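You operate a simulated robot arm through the tools that you are given. There is no shell and no other tool. Be economical: measure what you need, move in short steps, check, and stop when the job is done.

The job below is to be done with a simulated robot arm. You get a single attempt, and the scene is never put back.

Task
Pack the short and the long roll into their sleeves and cap them.
Fine: short roll in the short sleeve; each cap matches the band on its sleeve.

The check looks at the end state, three seconds after you hand in, the way a careful person would. Anything else that was tipped, shoved, dropped, spilled or broken makes it a failure. A push-on lid holds only when it is set on centred and level and pressed home; a screw cap is set on level and turned clockwise until tight.

Robot
A 6-joint arm with a fingered hand, fixed in place. Base frame: the origin is at the foot of the arm, x ahead of it, y to its left, z up; the work surface is at about z = 800. Readings come in mm, degrees, newtons and seconds.
With the tool pointing down near the work surface it reaches from about 180 to 900 mm from the base axis. Its first joint turns from -166.0 to 166.0 degrees. Payload 5 kg.
Tool frame: the origin (TCP) lies between the finger pads and is the grasp point; the fingertips stand 37 mm ahead of it; z points along the fingers, y is the line along which they close. Largest opening 124 mm; the body of the gripper starts 43 mm behind the TCP. The gripper is a hand of 3 fingers: y runs from the thumb to the fingers, the wrist lies at [-21, -125, -215] in the tool frame, and closing takes about 1.5 s.
Orientation is that of the tool frame in the base frame, as a unit quaternion [w, x, y, z]. With the fingers straight down and the wrist toward the robot, the tool's x, y and z point along [0, 1, 0], [1, 0, 0] and [0, 0, -1] of the base frame.

Tools
- The arm moves only by the tool arm_command. Its argument "increments" is text: rows parted by semicolons, each of 7 numbers parted by spaces: the finger opening in mm, from 0 to 124, then the shift along the tool's x, y, z in mm, then the turn, a rotation vector about the tool's x, y, z in degrees. In form: grip dx dy dz rx ry rz; .... A call has 1 to 12 rows; each row shifts and turns the commanded pose from where the row before left it, along the tool's axes as they then stand. Rows are played at 5 a second. More than 50 mm and 8.6 degrees between two rows, or a gripper value outside its range, and nothing of the call is played. A pose out of reach is approached as far as the arm can. The call stops where the force on the tool passes 70 N (or 10 N more than at its start, if that is more) or the arm is blocked; 0.2 s more then pass. Each finger travels about 72 mm/s and halts on what it meets, pressing with about 27 N; the grip force reading is that of the motor and also rises with nothing between the fingers. The clock runs only during rows and for 0.2 s after the last one: add rows that do not move to give the fingers time. It gives the time, the measured TCP pose, the force on the tool (base axes), the opening and the grip force at its end, in the units of the frame above (readings bear some noise), with the torque about the TCP (base axes, N m) and any sound that the robot's microphone picked up.
- Cameras (640 x 400 px; columns grow to the right, rows downward): "scene" is fixed at [50.6, 651.9, 1547.4]; the picture's right is [-0.84, -0.55, 0.00], its down [-0.23, 0.34, -0.91] and it looks along [0.50, -0.76, -0.41] (base axes); focal length 314 px, centre (320, 200). "wrist" rides on the gripper at [72, -104, -154] in the tool frame; the picture's right is [-0.83, 0.26, -0.49], its down [-0.51, -0.72, 0.47] and it looks along [-0.23, 0.64, 0.73] (tool axes); focal length 243 px, centre (320, 200). There is no depth. A picture from a camera that has moved, and an enlarged one, comes with that camera's place and axes in the base frame and with its lens.
- camera(camera): a new picture of that camera. No time passes.
- grasp_type(shape): the hand has 3 fingers and takes this shape, open, in about a second: jaw (thumb against the fingers, like two jaws); tri (thumb and two fingers); tip (a fingertip pinch); poke (one finger out to press); point (the index stretched); flat (the hand flat); cup (the hand cupped); fist (a fist). The gripper value then closes the fingers along that shape, each until it touches; the sizes above hold for jaw. It gives what a move gives, with no picture.
- zoom(camera, box): a new picture of the part [left, top, right, bottom] of that camera's present view, enlarged. No time passes.
- sign_off(): hands the job in; it is judged then, once.

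Work in short steps. Places have to be worked out from the pictures, the camera data and where the tool is seen: move nearer, look again, correct. Check each grasp and each placing, and mend what went wrong. You have 120 turns and 64 pictures in all, those below and enlarged ones among them. Open the gripper and draw the arm clear of the work before you hand the job in, unless the task says otherwise; then end with one line.

The tools are called after "Emit:" as a command line: name --argument value ..., lists and objects as JSON in quotes. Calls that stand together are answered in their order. arm_command: Moves the arm, as the interface text tells. Its arguments: {"type":"object","properties":{"increments":{"type":"string"}},"required":["increments"]} The other tools are called the same way: grasp_type (shape) gives the hand a shape; camera (camera) takes a picture; zoom (camera, box) takes an enlarged picture of a part of a camera's view; sign_off () hands the job in.

At the start:

```text
t: 0.0
ee_pos: [598.3, -443.5, 1238.3]
tool_rot: [-0.001, 0.707, 0.707, 0.0]
force: [0.8, 0.3, -0.4]
ft_torque: [0.02, -0.02, -0.02]
grip_width: 123.6
finger_force: 0.0
shape: jaw
```

scene: 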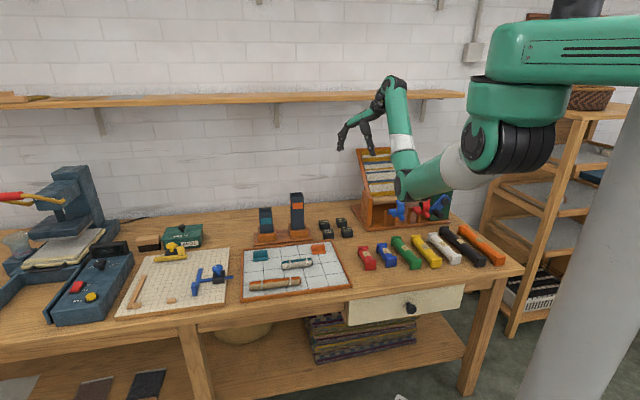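
wrist: 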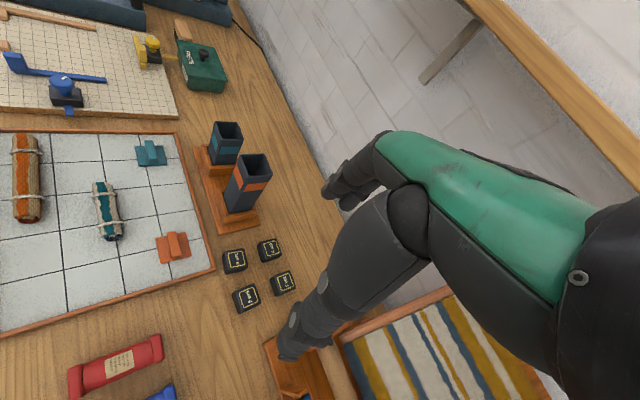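

The tray with two rolls, two caps and two sleeves sits in view; I zoom in to see details.

Emit:
zoom --camera "scene" --box '[230, 180, 370, 310]'

Emit:
zoom --camera "wrist" --box '[0, 100, 320, 300]'

```text
3.08 times, centred on (300, 245) of scene
camera zoom: at [50.6, 651.9, 1547.4], right [-0.84, -0.55, 0.0], down [-0.23, 0.34, -0.91], along [0.5, -0.76, -0.41], focal length 966 px, centre (382, 62)
```

zoom: 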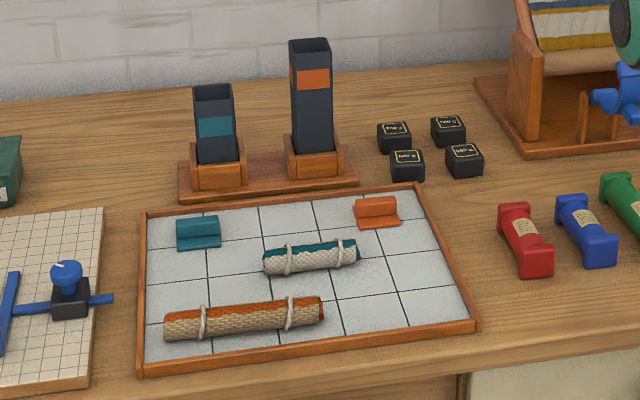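

```text
2.00 times, centred on (160, 200) of wrist
camera zoom: at [492.6, -371.1, 1394.0], right [0.26, -0.83, 0.49], down [-0.72, -0.51, -0.47], along [0.64, -0.23, -0.73], focal length 485 px, centre (640, 200)
```

zoom: 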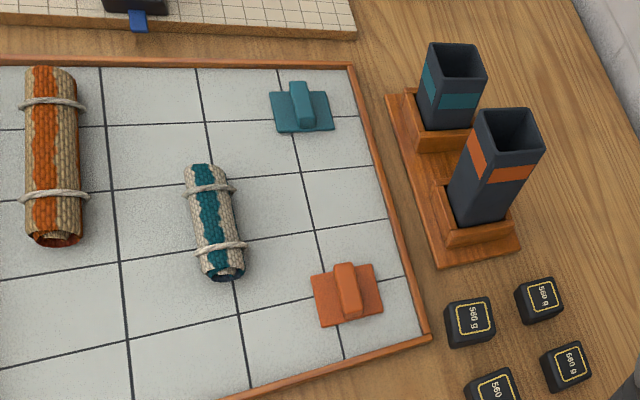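

Teal band is the short sleeve (top near (925,-240,948)), orange the tall one (827,-338,1004). Short roll's centre is about (679,-140), with its axis along (0.67,0.74). I'll yaw the hand so its x axis runs along the roll and move above it, staying high.

Emit:
arm_command --increments "124 0 0 0 0 0 8.4;124 0 0 0 0 0 8.4;124 0 0 0 0 0 8.4;124 0 0 0 0 0 8.4;124 0 0 0 0 0 8.4;124 33 -18 26 0 0 0;124 33 -18 26 0 0 0;124 33 -18 26 0 0 0;124 33 -18 26 0 0 0;124 33 -18 26 0 0 0;124 33 -18 26 0 0 0;124 33 -18 26 0 0 0"

Emit:
camera --camera "wrist"

```text
t: 2.6
ee_pos: [657.1, -186.0, 1057.2]
tool_rot: [0.0, 0.914, 0.406, 0.0]
force: [-0.6, 0.4, 0.1]
ft_torque: [0.03, 0.01, 0.01]
grip_width: 123.8
finger_force: 0.1
shape: jaw
```

```text
59 pictures are left
camera wrist: at [626.7, -64.0, 1212.2], right [-0.36, -0.79, 0.49], down [-0.88, 0.11, -0.47], along [0.32, -0.6, -0.73], focal length 243 px, centre (320, 200)
```

wrist: 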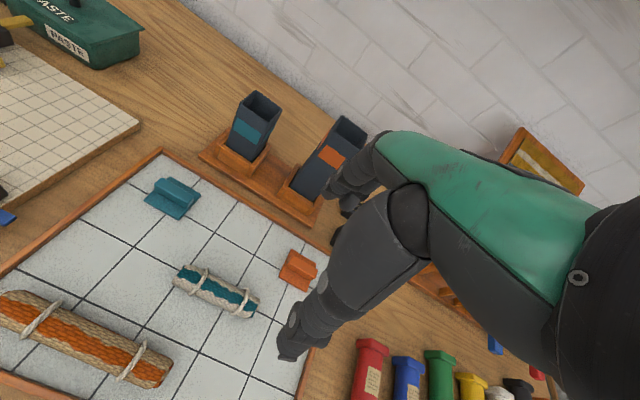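

The hand is roughly over the short roll. A zoom will measure it precisely.

Emit:
zoom --camera "wrist" --box '[130, 220, 330, 345]'

Emit:
zoom --camera "scene" --box '[240, 180, 370, 300]'

```text
3.20 times, centred on (230, 282) of wrist
camera zoom: at [626.7, -64.0, 1212.2], right [-0.36, -0.79, 0.49], down [-0.88, 0.11, -0.47], along [0.32, -0.6, -0.73], focal length 776 px, centre (608, -64)
```

zoom: 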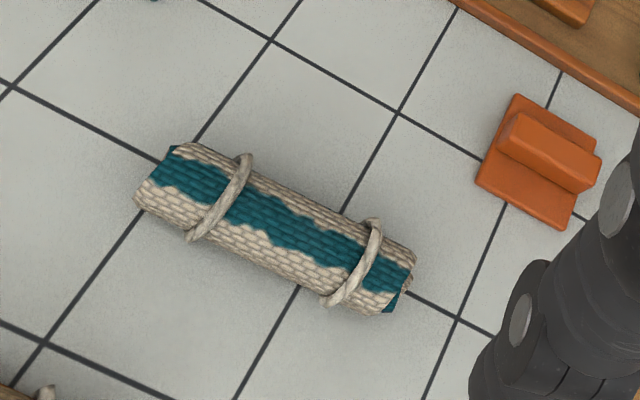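

```text
3.33 times, centred on (305, 240) of scene
camera zoom: at [50.6, 651.9, 1547.4], right [-0.84, -0.55, 0.0], down [-0.23, 0.34, -0.91], along [0.5, -0.76, -0.41], focal length 1047 px, centre (370, 67)
```

zoom: 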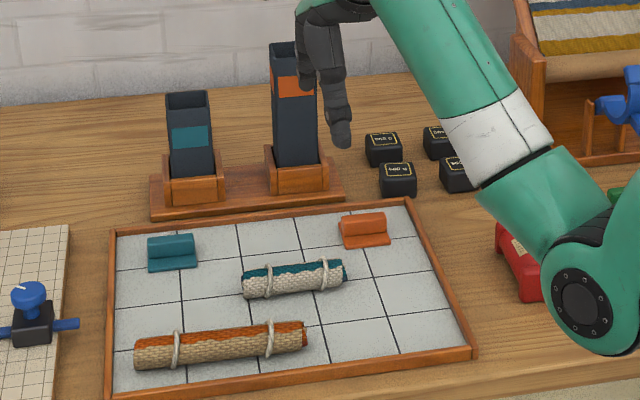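

The short roll spans (634,-187) to (714,-98) at z≈823, about 35 mm thick. I centre over a grasp point about 45 mm from its near end and go partway down.

Emit:
arm_command --increments "124 14 -8 30 0 0 0;124 14.4 -8.2 40 0 0 0;124 0 0 40 0 0 0;124 0 0 40 0 0 0"

Emit:
camera --camera "wrist"

Emit:
zoom --camera "scene" --box '[240, 180, 370, 300]'

```text
t: 3.6
ee_pos: [666.0, -155.1, 906.9]
tool_rot: [0.001, 0.914, 0.406, 0.0]
force: [0.7, -0.2, 0.3]
ft_torque: [0.01, -0.01, -0.02]
grip_width: 123.6
finger_force: 0.2
shape: jaw
```

```text
56 pictures are left
camera wrist: at [635.8, -31.6, 1062.9], right [-0.36, -0.79, 0.49], down [-0.87, 0.11, -0.47], along [0.32, -0.6, -0.73], focal length 243 px, centre (320, 200)
```

wrist: 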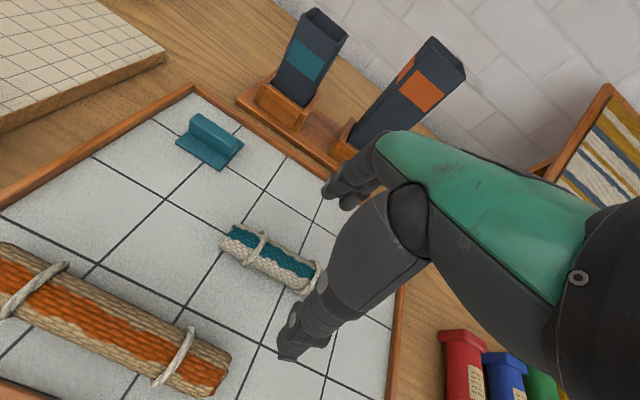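

```text
3.33 times, centred on (305, 240) of scene
camera zoom: at [50.6, 651.9, 1547.4], right [-0.84, -0.55, 0.0], down [-0.23, 0.34, -0.91], along [0.5, -0.76, -0.41], focal length 1047 px, centre (370, 67)
```

zoom: 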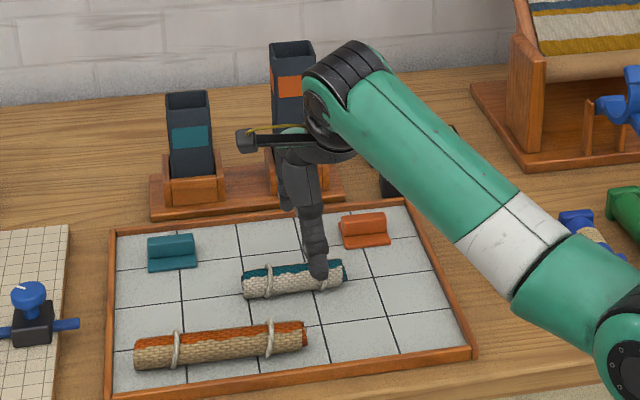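

Fingers straddle the roll as predicted. I descend to TCP z≈847, so the tips sit just above the tray, then close.

Emit:
arm_command --increments "124 0 0 25 0 0 0;124 0 0 20 0 0 0;124 0 0 10 0 0 0;124 0 0 5 0 0 0;124 0 0 0 0 0 0"

Emit:
camera --camera "wrist"

```text
t: 4.8
ee_pos: [667.3, -155.2, 846.2]
tool_rot: [-0.001, 0.914, 0.407, 0.0]
force: [-0.3, 1.1, -0.9]
ft_torque: [0.0, 0.0, 0.01]
grip_width: 123.8
finger_force: 0.1
shape: jaw
```

```text
54 pictures are left
camera wrist: at [636.3, -31.5, 1001.8], right [-0.36, -0.79, 0.49], down [-0.88, 0.11, -0.47], along [0.32, -0.6, -0.73], focal length 243 px, centre (320, 200)
```

wrist: 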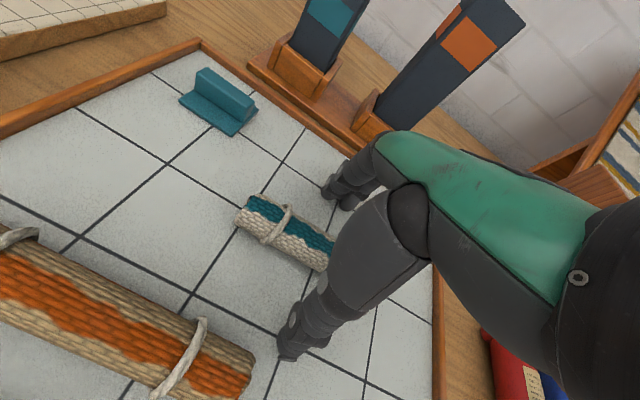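

Tips are clear of the tray with the roll between them, so I close.

Emit:
arm_command --increments "60 0 0 0 0 0 0;60 0 0 0 0 0 0;40 0 0 0 0 0 0;30 0 0 0 0 0 0;20 0 0 0 0 0 0;20 0 0 0 0 0 0;20 0 0 0 0 0 0;20 0 0 0 0 0 0;20 0 0 0 0 0 0;20 0 0 0 0 0 0"

Emit:
camera --camera "wrist"

```text
t: 7.0
ee_pos: [666.3, -154.4, 847.1]
tool_rot: [0.0, 0.914, 0.407, 0.0]
force: [0.0, 1.2, 2.7]
ft_torque: [0.09, 0.07, -0.01]
grip_width: 29.0
finger_force: 27.0
shape: jaw
```

```text
53 pictures are left
camera wrist: at [636.3, -31.4, 1002.2], right [-0.36, -0.79, 0.49], down [-0.88, 0.11, -0.47], along [0.32, -0.6, -0.73], focal length 243 px, centre (320, 200)
```

wrist: 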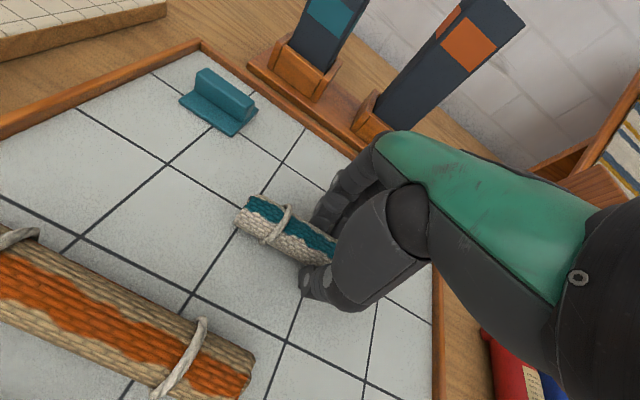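

Grip holds at 29 mm. I lift straight up and keep squeezing.

Emit:
arm_command --increments "15 0 0 -15 0 0 0;15 0 0 -35 0 0 0;15 0 0 -45 0 0 0;15 0 0 -45 0 0 0;15 0 0 -45 0 0 0;15 0 0 -45 0 0 0"

Emit:
camera --camera "wrist"

```text
t: 8.4
ee_pos: [666.3, -154.9, 1074.2]
tool_rot: [-0.001, 0.914, 0.407, 0.001]
force: [-0.4, -0.4, -0.9]
ft_torque: [0.02, 0.0, -0.02]
grip_width: 29.4
finger_force: 26.8
shape: jaw
```

```text
52 pictures are left
camera wrist: at [635.9, -31.6, 1229.7], right [-0.36, -0.79, 0.49], down [-0.88, 0.11, -0.47], along [0.32, -0.6, -0.73], focal length 243 px, centre (320, 200)
```

wrist: 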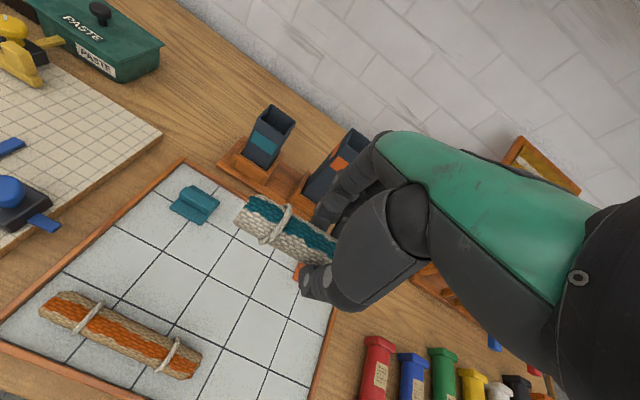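

The roll is firmly held. I yaw the hand +87° about vertical so it will later approach square to the rack.

Emit:
arm_command --increments "15 0 0 0 0 0 -7.9;15 0 0 0 0 0 -7.9;15 0 0 0 0 0 -7.9;15 0 0 0 0 0 -7.9;15 0 0 0 0 0 -7.9;15 0 0 0 0 0 -7.9;15 0 0 0 0 0 -7.9;15 0 0 0 0 0 -7.9;15 0 0 0 0 0 -7.9;15 0 0 0 0 0 -7.9;15 0 0 0 0 0 -7.9;15 0 0 0 0 0 0"

```text
t: 11.0
ee_pos: [667.6, -156.0, 1077.4]
tool_rot: [0.0, 0.383, 0.924, 0.0]
force: [0.6, -0.4, -0.5]
ft_torque: [-0.03, -0.01, 0.02]
grip_width: 29.2
finger_force: 27.5
shape: jaw
```

Yaw done. Now I tip the hand −90° about its closing axis to stand the roll vertical.

Emit:
arm_command --increments "15 0 0 0 0 -8.18 0;15 0 0 0 0 -8.18 0;15 0 0 0 0 -8.18 0;15 0 0 0 0 -8.18 0;15 0 0 0 0 -8.18 0;15 0 0 0 0 -8.18 0;15 0 0 0 0 -8.18 0;15 0 0 0 0 -8.18 0;15 0 0 0 0 -8.18 0;15 0 0 0 0 -8.18 0;15 0 0 0 0 -8.18 0;15 0 0 0 0 0 0"

Emit:
camera --camera "wrist"

Emit:
camera --camera "scene"

```text
t: 13.6
ee_pos: [666.6, -155.5, 1076.3]
tool_rot: [0.654, 0.271, 0.653, -0.271]
force: [0.9, -0.3, -0.1]
ft_torque: [0.01, 0.02, 0.03]
grip_width: 29.0
finger_force: 27.2
shape: jaw
```

```text
51 pictures are left
camera wrist: at [483.1, -120.2, 1005.8], right [-0.16, 0.53, 0.83], down [-0.18, -0.84, 0.51], along [0.97, -0.07, 0.23], focal length 243 px, centre (320, 200)
```

wrist: 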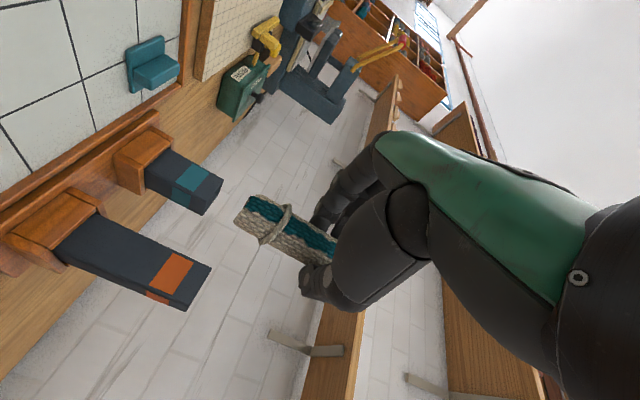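

```text
50 pictures are left
```

scene: 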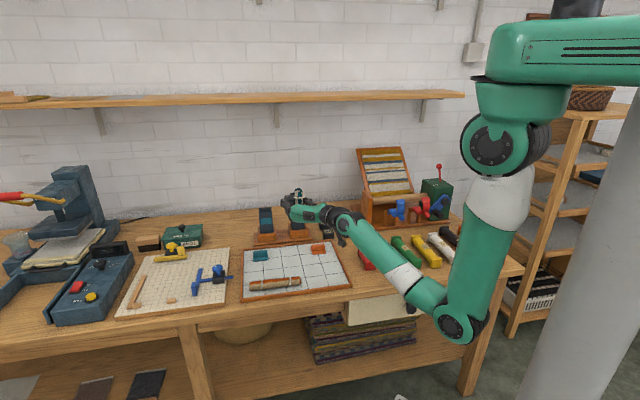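

The roll now hangs vertically with its lower end near z≈1002. I move most of the way toward the short sleeve at this height, then look.

Emit:
arm_command --increments "15 0 20.5 36.5 0 0 0;15 0 20.5 36.5 0 0 0;15 0 20.5 36.5 0 0 0;15 0 20.5 36.5 0 0 0;15 0 0 0 0 0 0"

Emit:
camera --camera "wrist"

Emit:
camera --camera "scene"

```text
t: 14.8
ee_pos: [827.6, -201.2, 1074.4]
tool_rot: [0.653, 0.271, 0.653, -0.272]
force: [0.3, 0.3, -0.1]
ft_torque: [0.02, 0.01, 0.01]
grip_width: 29.0
finger_force: 26.6
shape: jaw
```

```text
49 pictures are left
camera wrist: at [643.9, -165.9, 1004.3], right [-0.16, 0.53, 0.83], down [-0.18, -0.84, 0.51], along [0.97, -0.07, 0.23], focal length 243 px, centre (320, 200)
```

wrist: 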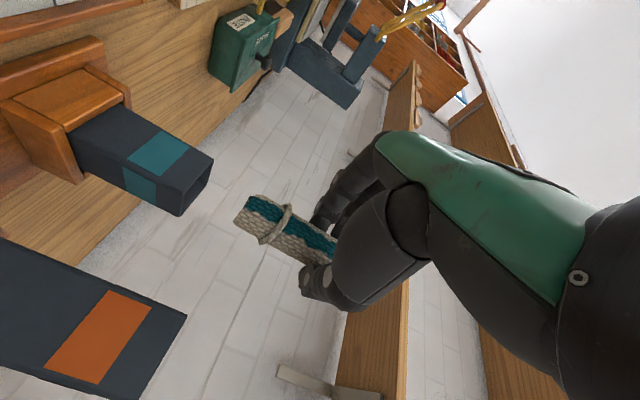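

```text
48 pictures are left
```

scene: 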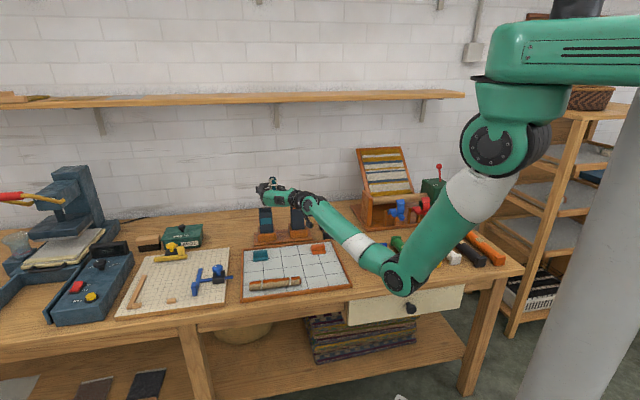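

Sleeves are seen obliquely from here. I zoom in to refine the short sleeve's mouth.

Emit:
zoom --camera "wrist" --box '[60, 90, 360, 290]'

Emit:
zoom --camera "scene" --box '[245, 165, 325, 225]'

```text
2.00 times, centred on (210, 190) of wrist
camera zoom: at [643.9, -165.9, 1004.3], right [-0.16, 0.53, 0.83], down [-0.18, -0.84, 0.51], along [0.97, -0.07, 0.23], focal length 485 px, centre (540, 220)
```

zoom: 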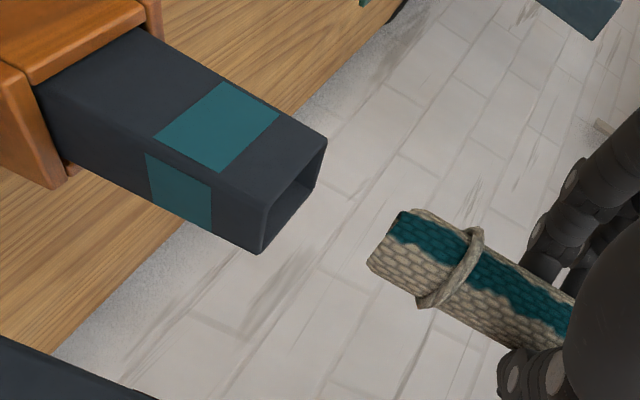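

```text
6.67 times, centred on (285, 195) of scene
camera zoom: at [50.6, 651.9, 1547.4], right [-0.84, -0.55, 0.0], down [-0.23, 0.34, -0.91], along [0.5, -0.76, -0.41], focal length 2093 px, centre (553, 233)
```

zoom: 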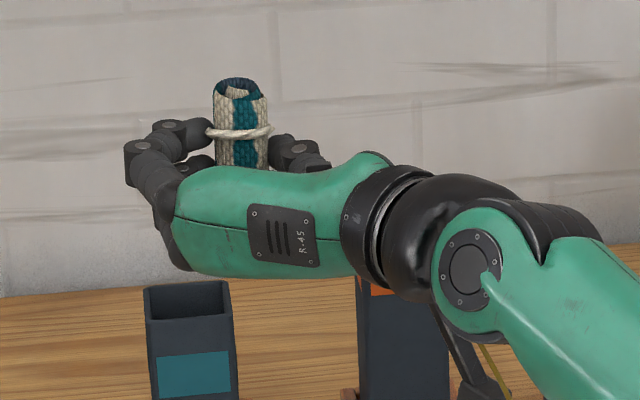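

The mouth triangulates to about (930,-247,944). I move the roll over it, still 60 mm above, and check.

Emit:
arm_command --increments "15 0 14 28 0 0 0;15 0 13 28 0 0 0;15 0 13 29 0 0 0;15 20 0 0 0 0 0;15 15 0 0 0 0 0;15 0 0 0 0 0 0"

Emit:
zoom --camera "wrist" --box '[120, 110, 360, 270]'

Emit:
zoom --camera "scene" --box '[235, 165, 315, 225]'

```text
t: 16.2
ee_pos: [916.3, -233.9, 1041.7]
tool_rot: [0.653, 0.27, 0.653, -0.272]
force: [0.2, -0.7, -0.6]
ft_torque: [0.01, -0.02, -0.02]
grip_width: 28.8
finger_force: 26.7
shape: jaw
```

```text
2.50 times, centred on (240, 190) of wrist
camera zoom: at [732.3, -198.1, 971.2], right [-0.16, 0.53, 0.83], down [-0.18, -0.84, 0.51], along [0.97, -0.07, 0.23], focal length 606 px, centre (520, 225)
```

zoom: 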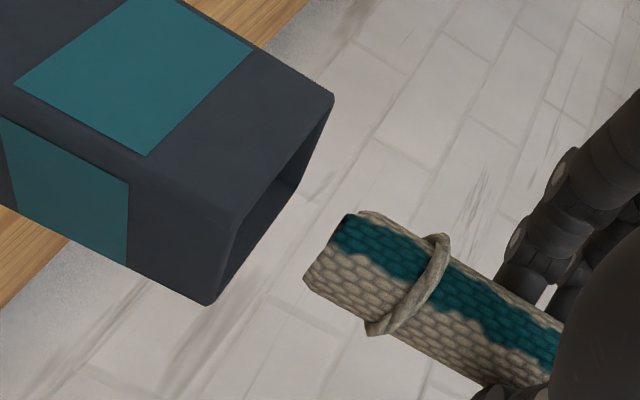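

```text
6.67 times, centred on (275, 195) of scene
camera zoom: at [50.6, 651.9, 1547.4], right [-0.84, -0.55, 0.0], down [-0.23, 0.34, -0.91], along [0.5, -0.76, -0.41], focal length 2093 px, centre (620, 233)
```

zoom: 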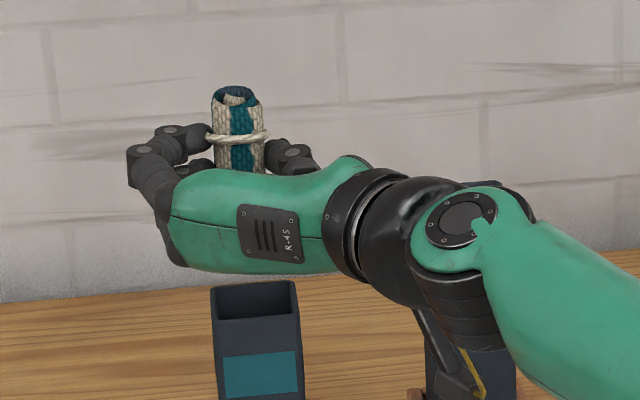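

The roll appears roughly 6–7 mm too far along the approach direction. I correct that, lower 12 mm, and look again.

Emit:
arm_command --increments "15 0 1 -6 0 0 0;15 12 0 0 0 0 0;15 0 0 0 0 0 0"

Emit:
zoom --camera "wrist" --box '[120, 110, 360, 270]'

```text
t: 17.0
ee_pos: [911.8, -226.9, 1030.3]
tool_rot: [0.653, 0.272, 0.653, -0.271]
force: [-0.1, 1.2, -0.8]
ft_torque: [0.02, 0.02, 0.01]
grip_width: 29.0
finger_force: 27.1
shape: jaw
```

```text
2.50 times, centred on (240, 190) of wrist
camera zoom: at [728.3, -192.5, 959.6], right [-0.16, 0.53, 0.83], down [-0.18, -0.84, 0.51], along [0.97, -0.07, 0.23], focal length 606 px, centre (520, 225)
```

zoom: 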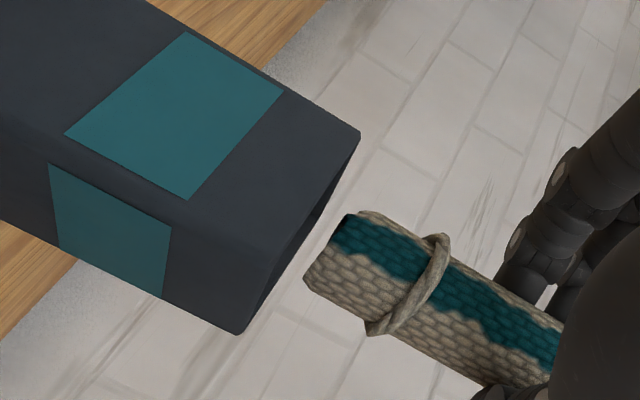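

In the wrist view the roll axis lines up with the sleeve axis. I check the orthogonal direction with the scene camera.

Emit:
zoom --camera "scene" --box '[245, 170, 305, 215]'

```text
8.89 times, centred on (275, 192) of scene
camera zoom: at [50.6, 651.9, 1547.4], right [-0.84, -0.55, 0.0], down [-0.23, 0.34, -0.91], along [0.5, -0.76, -0.41], focal length 2791 px, centre (720, 267)
```

zoom: 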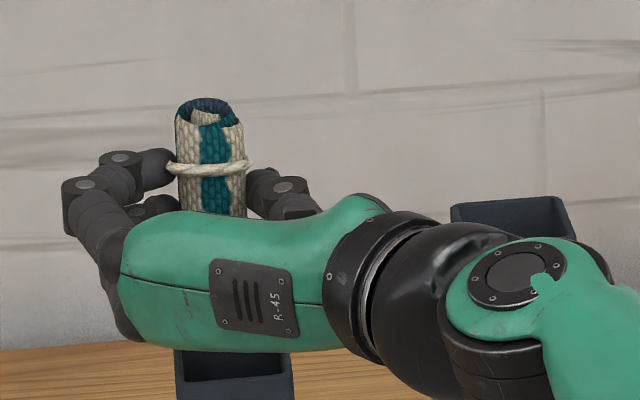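

Scene view suggests a further ~3 mm shift back toward the camera. I apply it and lower in small steps, watching force.

Emit:
arm_command --increments "15 0 -2 -2 0 0 0;15 6 0 0 0 0 0;15 6 0 0 0 0 0;15 6 0 0 0 0 0;15 6 0 0 0 0 0;15 0 0 0 0 0 0"

Emit:
zoom --camera "wrist" --box '[120, 110, 360, 270]'

```text
t: 18.4
ee_pos: [905.1, -226.4, 1012.6]
tool_rot: [0.651, 0.271, 0.655, -0.271]
force: [-0.5, 0.8, -0.9]
ft_torque: [-0.02, 0.0, 0.0]
grip_width: 28.9
finger_force: 27.2
shape: jaw
out of reach, approached as far as the arm can: row 5
```

```text
2.50 times, centred on (240, 190) of wrist
camera zoom: at [721.1, -190.6, 943.3], right [-0.16, 0.53, 0.83], down [-0.18, -0.84, 0.51], along [0.97, -0.07, 0.23], focal length 606 px, centre (520, 225)
```

zoom: 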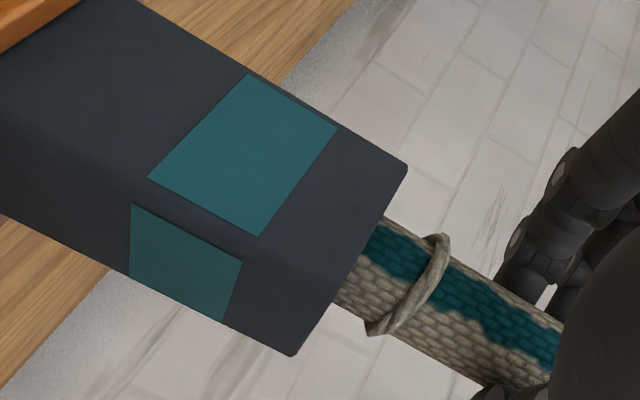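

The roll tip has entered the mouth, but this pose is at the arm's reach limit. I'll back out, tilt the hand 10° so the fingers point slightly down and the wrist rises, and see where that lands.

Emit:
arm_command --increments "15 -12 0 0 0 0 0;15 -13 0 0 0 0 0;15 0 0 0 0 5 0;15 0 0 0 0 5 0;15 0 0 0 0 0 0"

```text
t: 19.6
ee_pos: [904.9, -226.1, 1038.5]
tool_rot: [0.594, 0.294, 0.708, -0.246]
force: [0.0, -0.1, -0.8]
ft_torque: [0.04, 0.01, 0.01]
grip_width: 28.9
finger_force: 26.9
shape: jaw
```

Tilt done. Now I shift outward to realign the roll's lower end and come down to just above the mouth.

Emit:
arm_command --increments "15 4 2.3 15.3 0 0 0;15 4 0 0 0 0 0;15 0 0 0 0 0 0"

Emit:
zoom --camera "wrist" --box '[120, 110, 360, 270]'

Emit:
zoom --camera "scene" --box '[245, 170, 305, 215]'

```text
t: 20.4
ee_pos: [917.8, -235.0, 1026.4]
tool_rot: [0.594, 0.294, 0.708, -0.246]
force: [0.1, 0.1, -0.7]
ft_torque: [-0.01, -0.01, -0.01]
grip_width: 28.9
finger_force: 27.2
shape: jaw
```

```text
2.50 times, centred on (240, 190) of wrist
camera zoom: at [726.8, -192.4, 984.3], right [-0.05, 0.43, 0.9], down [-0.12, -0.9, 0.42], along [0.99, -0.09, 0.1], focal length 606 px, centre (520, 225)
```

zoom: 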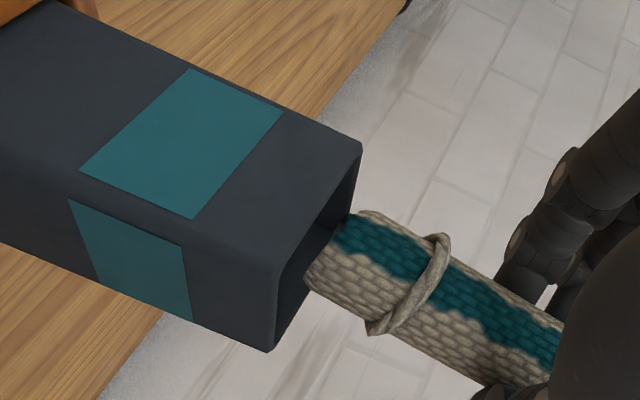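

```text
8.89 times, centred on (275, 192) of scene
camera zoom: at [50.6, 651.9, 1547.4], right [-0.84, -0.55, 0.0], down [-0.23, 0.34, -0.91], along [0.5, -0.76, -0.41], focal length 2791 px, centre (720, 267)
```

zoom: 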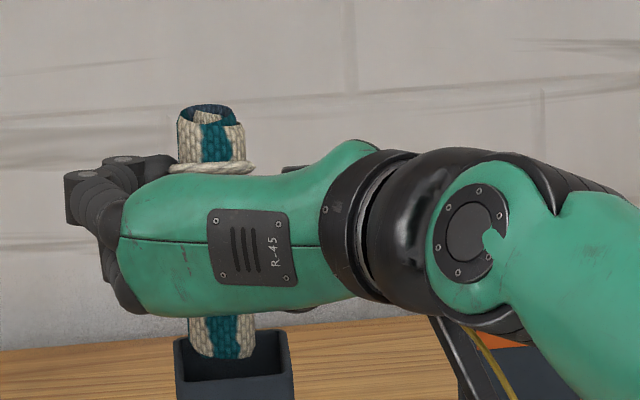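

The scene view now shows the roll's foot just over the mouth, about 5 mm too far left. I shift −4.5 mm in tool y and descend vertically in steps.

Emit:
arm_command --increments "15 0 -4.5 0 0 0 0;15 5 0 0.9 0 0 0;15 5 0 0.9 0 0 0;15 5 0 0.9 0 0 0;15 5 0 0.9 0 0 0;15 0 0 0 0 0 0"

Emit:
zoom --camera "wrist" --box '[120, 110, 360, 270]'

Emit:
zoom --camera "scene" --box '[245, 170, 305, 215]'

```text
t: 21.8
ee_pos: [912.5, -237.8, 1006.1]
tool_rot: [0.593, 0.294, 0.708, -0.247]
force: [-0.2, 0.5, 0.5]
ft_torque: [0.04, 0.03, -0.02]
grip_width: 29.0
finger_force: 27.4
shape: jaw
```

```text
2.50 times, centred on (240, 190) of wrist
camera zoom: at [721.8, -195.4, 963.6], right [-0.05, 0.43, 0.9], down [-0.12, -0.9, 0.42], along [0.99, -0.09, 0.1], focal length 606 px, centre (520, 225)
```

zoom: 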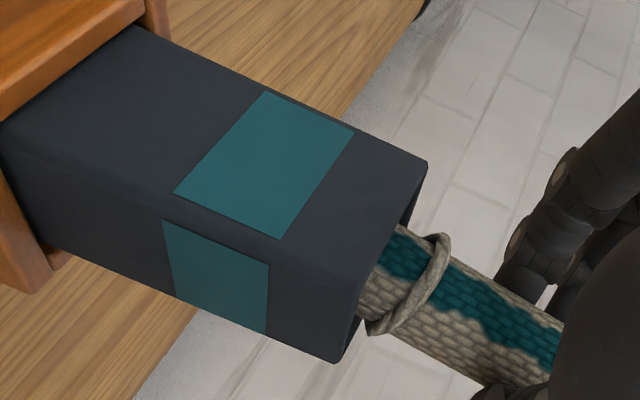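

```text
8.89 times, centred on (275, 192) of scene
camera zoom: at [50.6, 651.9, 1547.4], right [-0.84, -0.55, 0.0], down [-0.23, 0.34, -0.91], along [0.5, -0.76, -0.41], focal length 2791 px, centre (720, 267)
```

zoom: 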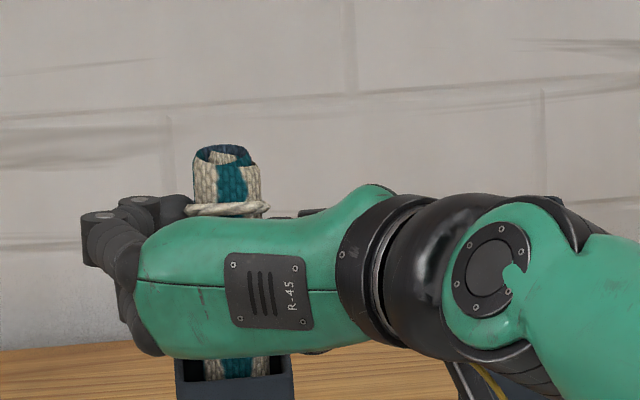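

Roll's foot is in the mouth, with no contact force. I continue down another 20 mm.

Emit:
arm_command --increments "15 5 0 0.6 0 0 0;15 5 0 0.6 0 0 0;15 5 0 0.6 0 0 0;15 5 0 0.6 0 0 0;15 0 0 0 0 0 0"

Emit:
zoom --camera "wrist" --box '[120, 110, 360, 270]'

```text
t: 23.0
ee_pos: [912.7, -237.6, 984.9]
tool_rot: [0.594, 0.293, 0.707, -0.246]
force: [-1.1, 0.4, -0.3]
ft_torque: [0.01, 0.0, 0.0]
grip_width: 28.7
finger_force: 26.9
shape: jaw
```

```text
2.50 times, centred on (240, 190) of wrist
camera zoom: at [721.4, -195.4, 942.9], right [-0.05, 0.43, 0.9], down [-0.12, -0.9, 0.42], along [0.99, -0.09, 0.1], focal length 606 px, centre (520, 225)
```

zoom: 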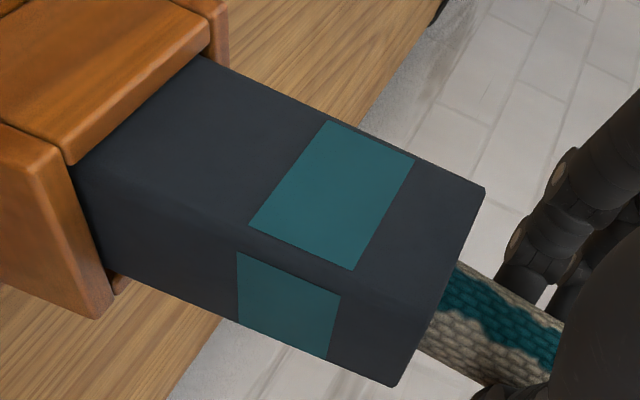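

The roll is about 33 mm inside with no contact. I release it here to slide down the sleeve.

Emit:
arm_command --increments "45 0 0 0 0 0 0;60 0 0 0 0 0 0;70 0 0 0 0 0 0;70 0 0 0 0 0 0;70 0 0 0 0 0 0"

Emit:
camera --camera "wrist"

Emit:
zoom --camera "scene" --box '[245, 170, 305, 215]'

```text
t: 24.2
ee_pos: [912.0, -237.8, 985.9]
tool_rot: [0.594, 0.294, 0.708, -0.246]
force: [0.2, -0.2, 0.3]
ft_torque: [0.02, -0.02, -0.01]
grip_width: 69.3
finger_force: 0.1
shape: jaw
```

```text
35 pictures are left
camera wrist: at [721.3, -195.4, 942.9], right [-0.05, 0.43, 0.9], down [-0.12, -0.9, 0.42], along [0.99, -0.09, 0.1], focal length 243 px, centre (320, 200)
```

wrist: 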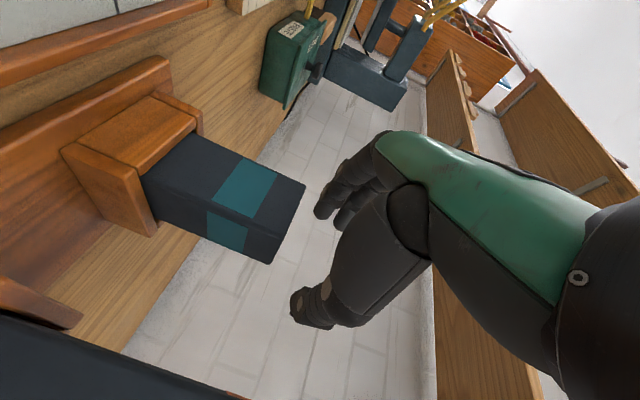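

```text
8.89 times, centred on (275, 192) of scene
camera zoom: at [50.6, 651.9, 1547.4], right [-0.84, -0.55, 0.0], down [-0.23, 0.34, -0.91], along [0.5, -0.76, -0.41], focal length 2791 px, centre (720, 267)
```

zoom: 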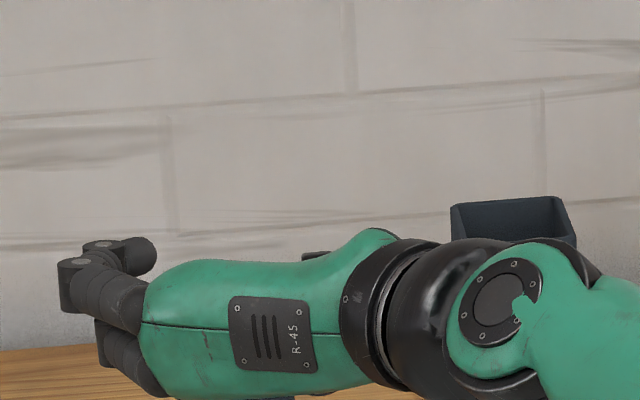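

The short roll dropped fully into the short sleeve. I rise clear, back off, and start turning the hand fingers-down again.

Emit:
arm_command --increments "70 -45 0 -8 0 0 0;70 -45 0 -8 0 0 0;70 0 0 -45 0 0 0;70 0 0 -45 0 0 0;70 0 0 -45 0 0 0;90 0 0 0 0 8 0;110 0 0 0 0 8 0;124 0 0 0 0 8 0;124 0 0 0 0 8 0;124 0 0 0 0 8 0;124 0 0 0 0 8 0;124 0 0 0 0 8 0"

```text
t: 26.8
ee_pos: [817.8, -142.4, 1101.2]
tool_rot: [0.191, 0.375, 0.903, -0.08]
force: [-0.1, -0.1, 0.8]
ft_torque: [0.0, 0.01, 0.0]
grip_width: 123.8
finger_force: 0.1
shape: jaw
```

Emit:
arm_command --increments "124 0 0 0 0 8 0;124 0 0 0 0 8 0;124 0 0 0 0 7.9 0;124 0 0 0 0 0 8.4;124 0 0 0 0 0 8.4;124 0 0 0 0 0 8.4;124 0 0 0 0 0 8.4;124 0 0 0 0 0 8.4;124 0 0 0 0 0 8.4;124 0 0 0 0 0 8.4;124 0 0 0 0 0 8.4;124 0 0 0 0 0 8.4"

```text
t: 29.4
ee_pos: [818.8, -142.8, 1099.9]
tool_rot: [0.001, 0.869, 0.494, 0.0]
force: [0.1, 0.2, -0.1]
ft_torque: [-0.02, 0.01, -0.01]
grip_width: 123.7
finger_force: 0.0
shape: jaw
```

Hand is pointing down again. I finish the yaw and travel to above the long roll's grasp point near (648,-27).

Emit:
arm_command --increments "124 0 0 0 0 0 7.6;124 0 0 0 0 0 7.6;124 -8.5 -40.4 20 0 0 0;124 -8.5 -40.4 20 0 0 0;124 -8.5 -40.4 20 0 0 0;124 -8.5 -40.4 20 0 0 0;124 -8.5 -40.4 20 0 0 0;124 0 0 0 0 0 0"

Emit:
camera --camera "wrist"

```text
t: 31.2
ee_pos: [648.4, -27.0, 1000.9]
tool_rot: [0.001, 0.927, 0.376, 0.0]
force: [-0.3, 0.0, -0.5]
ft_torque: [0.0, -0.04, 0.02]
grip_width: 123.9
finger_force: 0.0
shape: jaw
```

```text
33 pictures are left
camera wrist: at [627.6, 97.9, 1155.5], right [-0.42, -0.76, 0.49], down [-0.87, 0.17, -0.47], along [0.28, -0.62, -0.73], focal length 243 px, centre (320, 200)
```

wrist: 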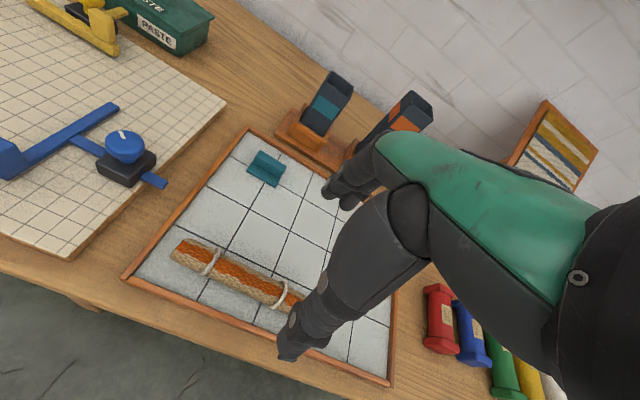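

The hand is over the roll within a few mm. I nudge 2.5 mm, rotate 1.3°, and descend to grasp height.

Emit:
arm_command --increments "124 0 2.5 40 0 0 -1.3;124 0 0 40 0 0 0;124 0 0 35 0 0 0;124 0 0 25 0 0 0;124 0 0 10 0 0 0;124 0 0 4 0 0 0;124 0 0 0 0 0 0"

Emit:
camera --camera "wrist"

```text
t: 32.8
ee_pos: [650.3, -29.1, 848.1]
tool_rot: [0.001, 0.923, 0.386, 0.001]
force: [-0.3, -0.9, 0.7]
ft_torque: [0.0, -0.01, 0.03]
grip_width: 123.8
finger_force: 0.1
shape: jaw
```

```text
32 pictures are left
camera wrist: at [625.3, 94.9, 1002.2], right [-0.4, -0.77, 0.49], down [-0.87, 0.15, -0.47], along [0.29, -0.62, -0.73], focal length 243 px, centre (320, 200)
```

wrist: 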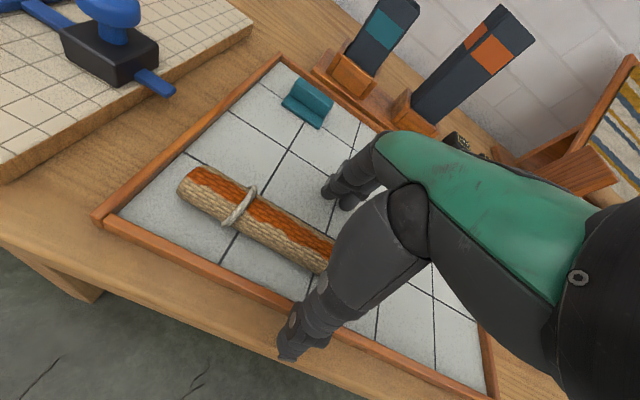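

Roll is between the fingers. Closing.

Emit:
arm_command --increments "60 0 0 0 0 0 0;60 0 0 0 0 0 0;40 0 0 0 0 0 0;30 0 0 0 0 0 0;15 0 0 0 0 0 0;15 0 0 0 0 0 0;15 0 0 0 0 0 0;15 0 0 0 0 0 0;15 0 0 0 0 0 0;15 0 0 0 0 0 0"

Emit:
arm_command --increments "15 0 0 -15 0 0 0;15 0 0 -35 0 0 0;15 0 0 -45 0 0 0;15 0 0 -45 0 0 0;15 0 0 -45 0 0 0;15 0 0 -45 0 0 0;15 0 0 -45 0 0 0;15 0 0 -35 0 0 0;15 0 0 0 0 0 0"

Emit:
camera --camera "wrist"

```text
t: 35.0
ee_pos: [648.9, -28.9, 848.5]
tool_rot: [0.001, 0.922, 0.386, 0.001]
force: [-16.2, 22.1, 29.2]
ft_torque: [1.71, 1.61, -0.2]
grip_width: 62.0
finger_force: 0.0
shape: jaw
```

```text
t: 37.0
ee_pos: [663.5, -32.7, 1136.8]
tool_rot: [0.004, 0.922, 0.387, 0.003]
force: [0.5, -0.3, -1.0]
ft_torque: [-0.02, 0.02, 0.03]
grip_width: 16.3
finger_force: 0.1
shape: jaw
out of reach, approached as far as the arm can: row 8
```

```text
31 pictures are left
camera wrist: at [638.5, 92.5, 1291.4], right [-0.4, -0.77, 0.49], down [-0.87, 0.14, -0.48], along [0.3, -0.62, -0.73], focal length 243 px, centre (320, 200)
```

wrist: 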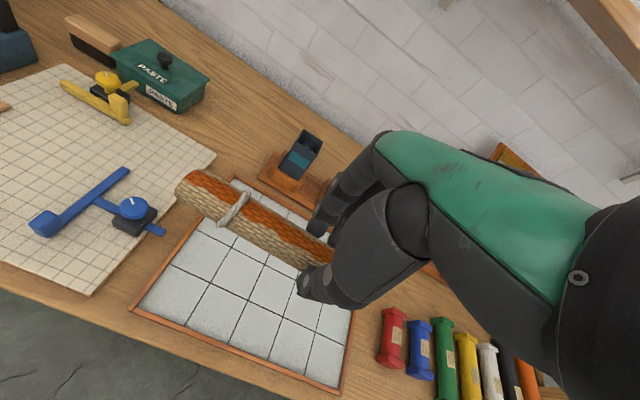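

The grip reads 16 mm with no motor force, yet the roll came up: a finger was likely blocked and the roll is cradled. I look closely.

Emit:
zoom --camera "wrist" --box '[150, 130, 450, 330]'

Emit:
zoom --camera "scene" --box '[220, 160, 400, 310]'

```text
2.00 times, centred on (300, 230) of wrist
camera zoom: at [638.5, 92.5, 1291.4], right [-0.4, -0.77, 0.49], down [-0.87, 0.14, -0.48], along [0.3, -0.62, -0.73], focal length 485 px, centre (360, 140)
```

zoom: 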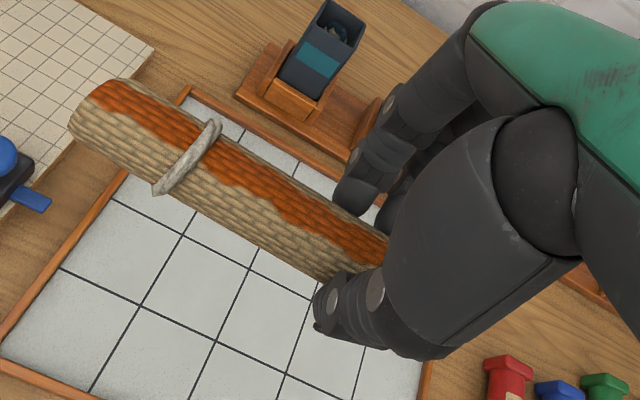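

```text
2.67 times, centred on (310, 235) of scene
camera zoom: at [50.6, 651.9, 1547.4], right [-0.84, -0.55, 0.0], down [-0.23, 0.34, -0.91], along [0.5, -0.76, -0.41], focal length 837 px, centre (347, 107)
```

zoom: 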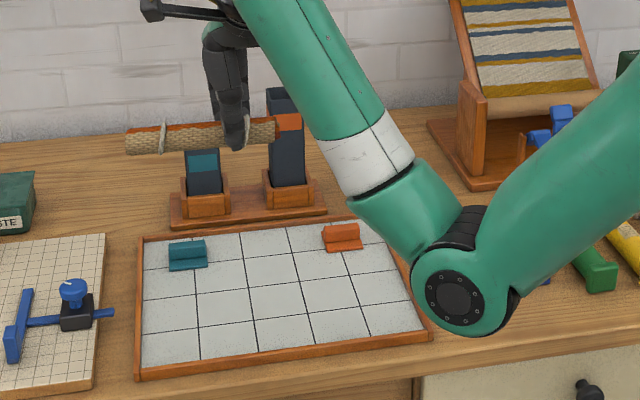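

The roll is held level; tray, caps and sleeves are undisturbed. I command a firmer squeeze to see if it becomes a real grip.

Emit:
arm_command --increments "12 0 0 0 0 0 0;8 0 0 0 0 0 0;4 0 0 0 0 0 0;0 0 0 0 0 0 0;0 0 0 0 0 0 0;0 0 0 0 0 0 0"

Emit:
zoom --camera "wrist" --box '[150, 130, 450, 330]'

```text
t: 38.4
ee_pos: [664.2, -32.5, 1136.6]
tool_rot: [0.003, 0.922, 0.386, 0.002]
force: [0.0, -0.1, -0.1]
ft_torque: [-0.07, 0.01, 0.0]
grip_width: 19.1
finger_force: 26.7
shape: jaw
```

```text
2.00 times, centred on (300, 230) of wrist
camera zoom: at [638.5, 92.5, 1291.2], right [-0.4, -0.77, 0.49], down [-0.87, 0.14, -0.48], along [0.3, -0.62, -0.73], focal length 485 px, centre (360, 140)
```

zoom: 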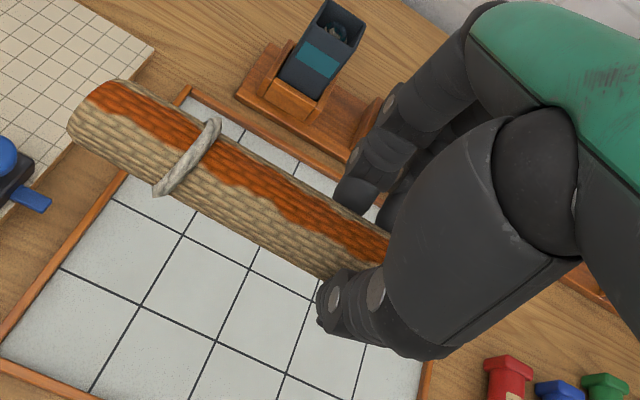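

It now grips with 27 N, and the roll stays aligned with its axis near the fingertips. I lower slightly off the reach limit and yaw the hand −89.6° about tool z.

Emit:
arm_command --increments "0 0 0 20 0 0 0;0 0 0 0 0 0 -8.15;0 0 0 0 0 0 -8.15;0 0 0 0 0 0 -8.15;0 0 0 0 0 0 -8.15;0 0 0 0 0 0 -8.15;0 0 0 0 0 0 -8.15;0 0 0 0 0 0 -8.15;0 0 0 0 0 0 -8.15;0 0 0 0 0 0 -8.15;0 0 0 0 0 0 -8.15;0 0 0 0 0 0 -8.15"

```text
t: 41.0
ee_pos: [661.7, -33.2, 1117.4]
tool_rot: [0.0, 0.381, 0.924, -0.001]
force: [-0.3, 0.1, -1.1]
ft_torque: [-0.04, 0.0, 0.0]
grip_width: 18.7
finger_force: 26.6
shape: jaw
```

Emit:
arm_command --increments "0 0 0 0 0 -8.18 0;0 0 0 0 0 -8.18 0;0 0 0 0 0 -8.18 0;0 0 0 0 0 -8.18 0;0 0 0 0 0 -8.18 0;0 0 0 0 0 -8.18 0;0 0 0 0 0 -8.18 0;0 0 0 0 0 -8.18 0;0 0 0 0 0 -8.18 0;0 0 0 0 0 -8.18 0;0 0 0 0 0 -8.18 0;0 0 0 0 0 0 0"

Emit:
camera --camera "wrist"

```text
t: 43.6
ee_pos: [662.6, -32.9, 1116.7]
tool_rot: [0.654, 0.269, 0.653, -0.271]
force: [0.4, -0.1, -0.5]
ft_torque: [0.01, -0.02, 0.04]
grip_width: 19.0
finger_force: 26.8
shape: jaw
```

```text
27 pictures are left
camera wrist: at [479.4, 0.9, 1045.7], right [-0.17, 0.53, 0.83], down [-0.18, -0.84, 0.51], along [0.97, -0.06, 0.23], focal length 243 px, centre (320, 200)
```

wrist: 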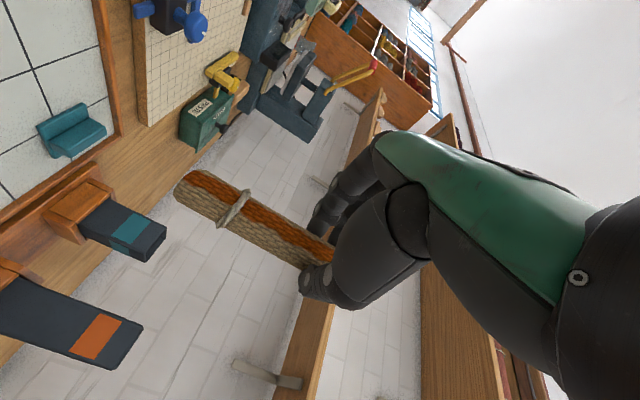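

The roll is vertical and unmoved in the grip. I raise to TCP z≈1152 and move toward the tall sleeve, stopping ~40 mm short.

Emit:
arm_command --increments "0 -35 0 0 0 0 0;0 0 -17.3 43 0 0 0;0 0 -17.3 43 0 0 0;0 0 -17.3 43 0 0 0;0 0 -17.3 43 0 0 0;0 0 -17.3 43 0 0 0;0 0 -17.3 43 0 0 0;0 0 0 0 0 0 0"

Emit:
camera --camera "wrist"

Emit:
zoom --camera "scene" --box '[240, 120, 360, 210]'

```text
t: 45.4
ee_pos: [774.6, -289.2, 1151.4]
tool_rot: [0.654, 0.27, 0.653, -0.27]
force: [0.7, 0.1, -0.5]
ft_torque: [-0.03, -0.01, 0.02]
grip_width: 19.2
finger_force: 27.5
shape: jaw
```

```text
26 pictures are left
camera wrist: at [590.2, -256.1, 1080.7], right [-0.16, 0.53, 0.83], down [-0.18, -0.84, 0.51], along [0.97, -0.06, 0.23], focal length 243 px, centre (320, 200)
```

wrist: 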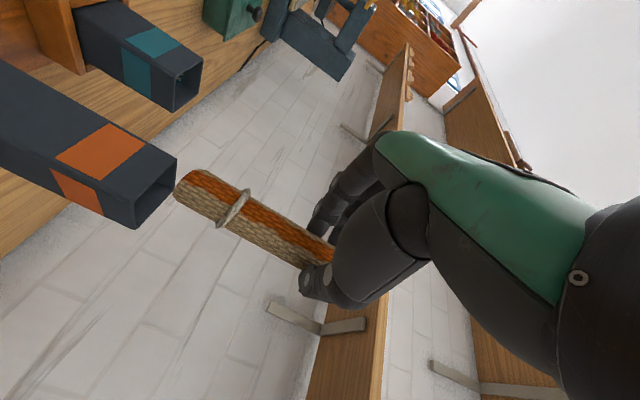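

```text
4.44 times, centred on (300, 165) of scene
camera zoom: at [50.6, 651.9, 1547.4], right [-0.84, -0.55, 0.0], down [-0.23, 0.34, -0.91], along [0.5, -0.76, -0.41], focal length 1395 px, centre (409, 356)
```

zoom: 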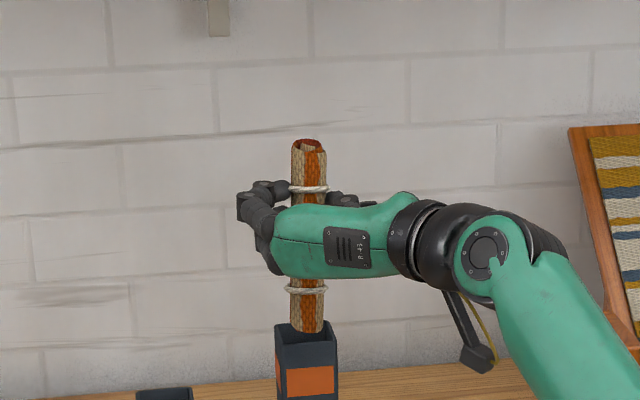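

Mouth triangulates to (825,-342,1005), so the roll needs ~41 mm more forward. I move there, lower 10 mm and check.

Emit:
arm_command --increments "0 0 -1 20 0 0 0;0 0 -1 21 0 0 0;0 10 0 0 0 0 0;0 0 0 0 0 0 0"

Emit:
zoom --camera "wrist" --box '[60, 110, 300, 270]'

Emit:
zoom --camera "scene" --box '[270, 160, 330, 205]'

```text
t: 46.4
ee_pos: [800.8, -319.2, 1143.2]
tool_rot: [0.654, 0.27, 0.653, -0.271]
force: [-0.7, -0.2, -0.3]
ft_torque: [0.0, 0.02, -0.02]
grip_width: 19.2
finger_force: 27.4
shape: jaw
```

```text
2.50 times, centred on (180, 190) of wrist
camera zoom: at [617.5, -284.7, 1071.6], right [-0.16, 0.53, 0.83], down [-0.18, -0.84, 0.51], along [0.97, -0.06, 0.23], focal length 606 px, centre (670, 225)
```

zoom: 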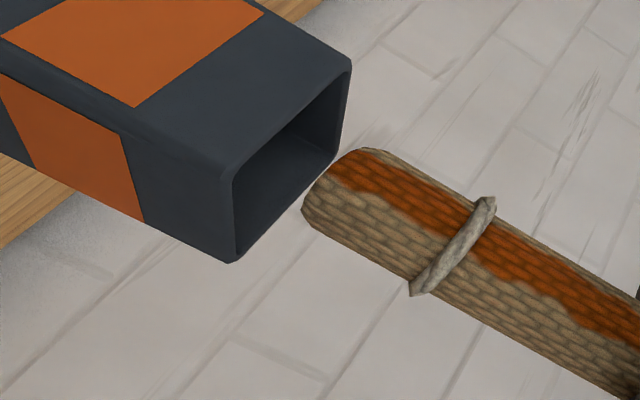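

```text
8.89 times, centred on (300, 182) of scene
camera zoom: at [50.6, 651.9, 1547.4], right [-0.84, -0.55, 0.0], down [-0.23, 0.34, -0.91], along [0.5, -0.76, -0.41], focal length 2791 px, centre (498, 356)
```

zoom: 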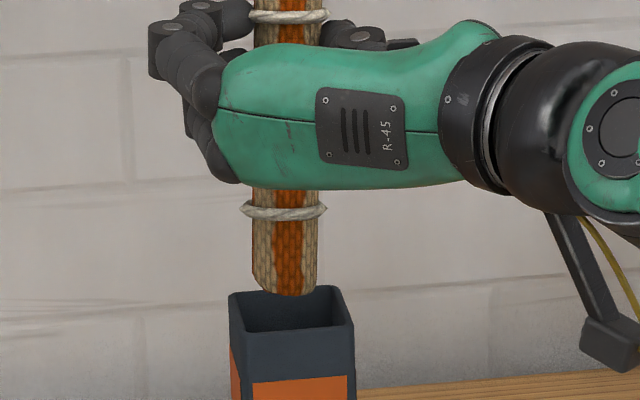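

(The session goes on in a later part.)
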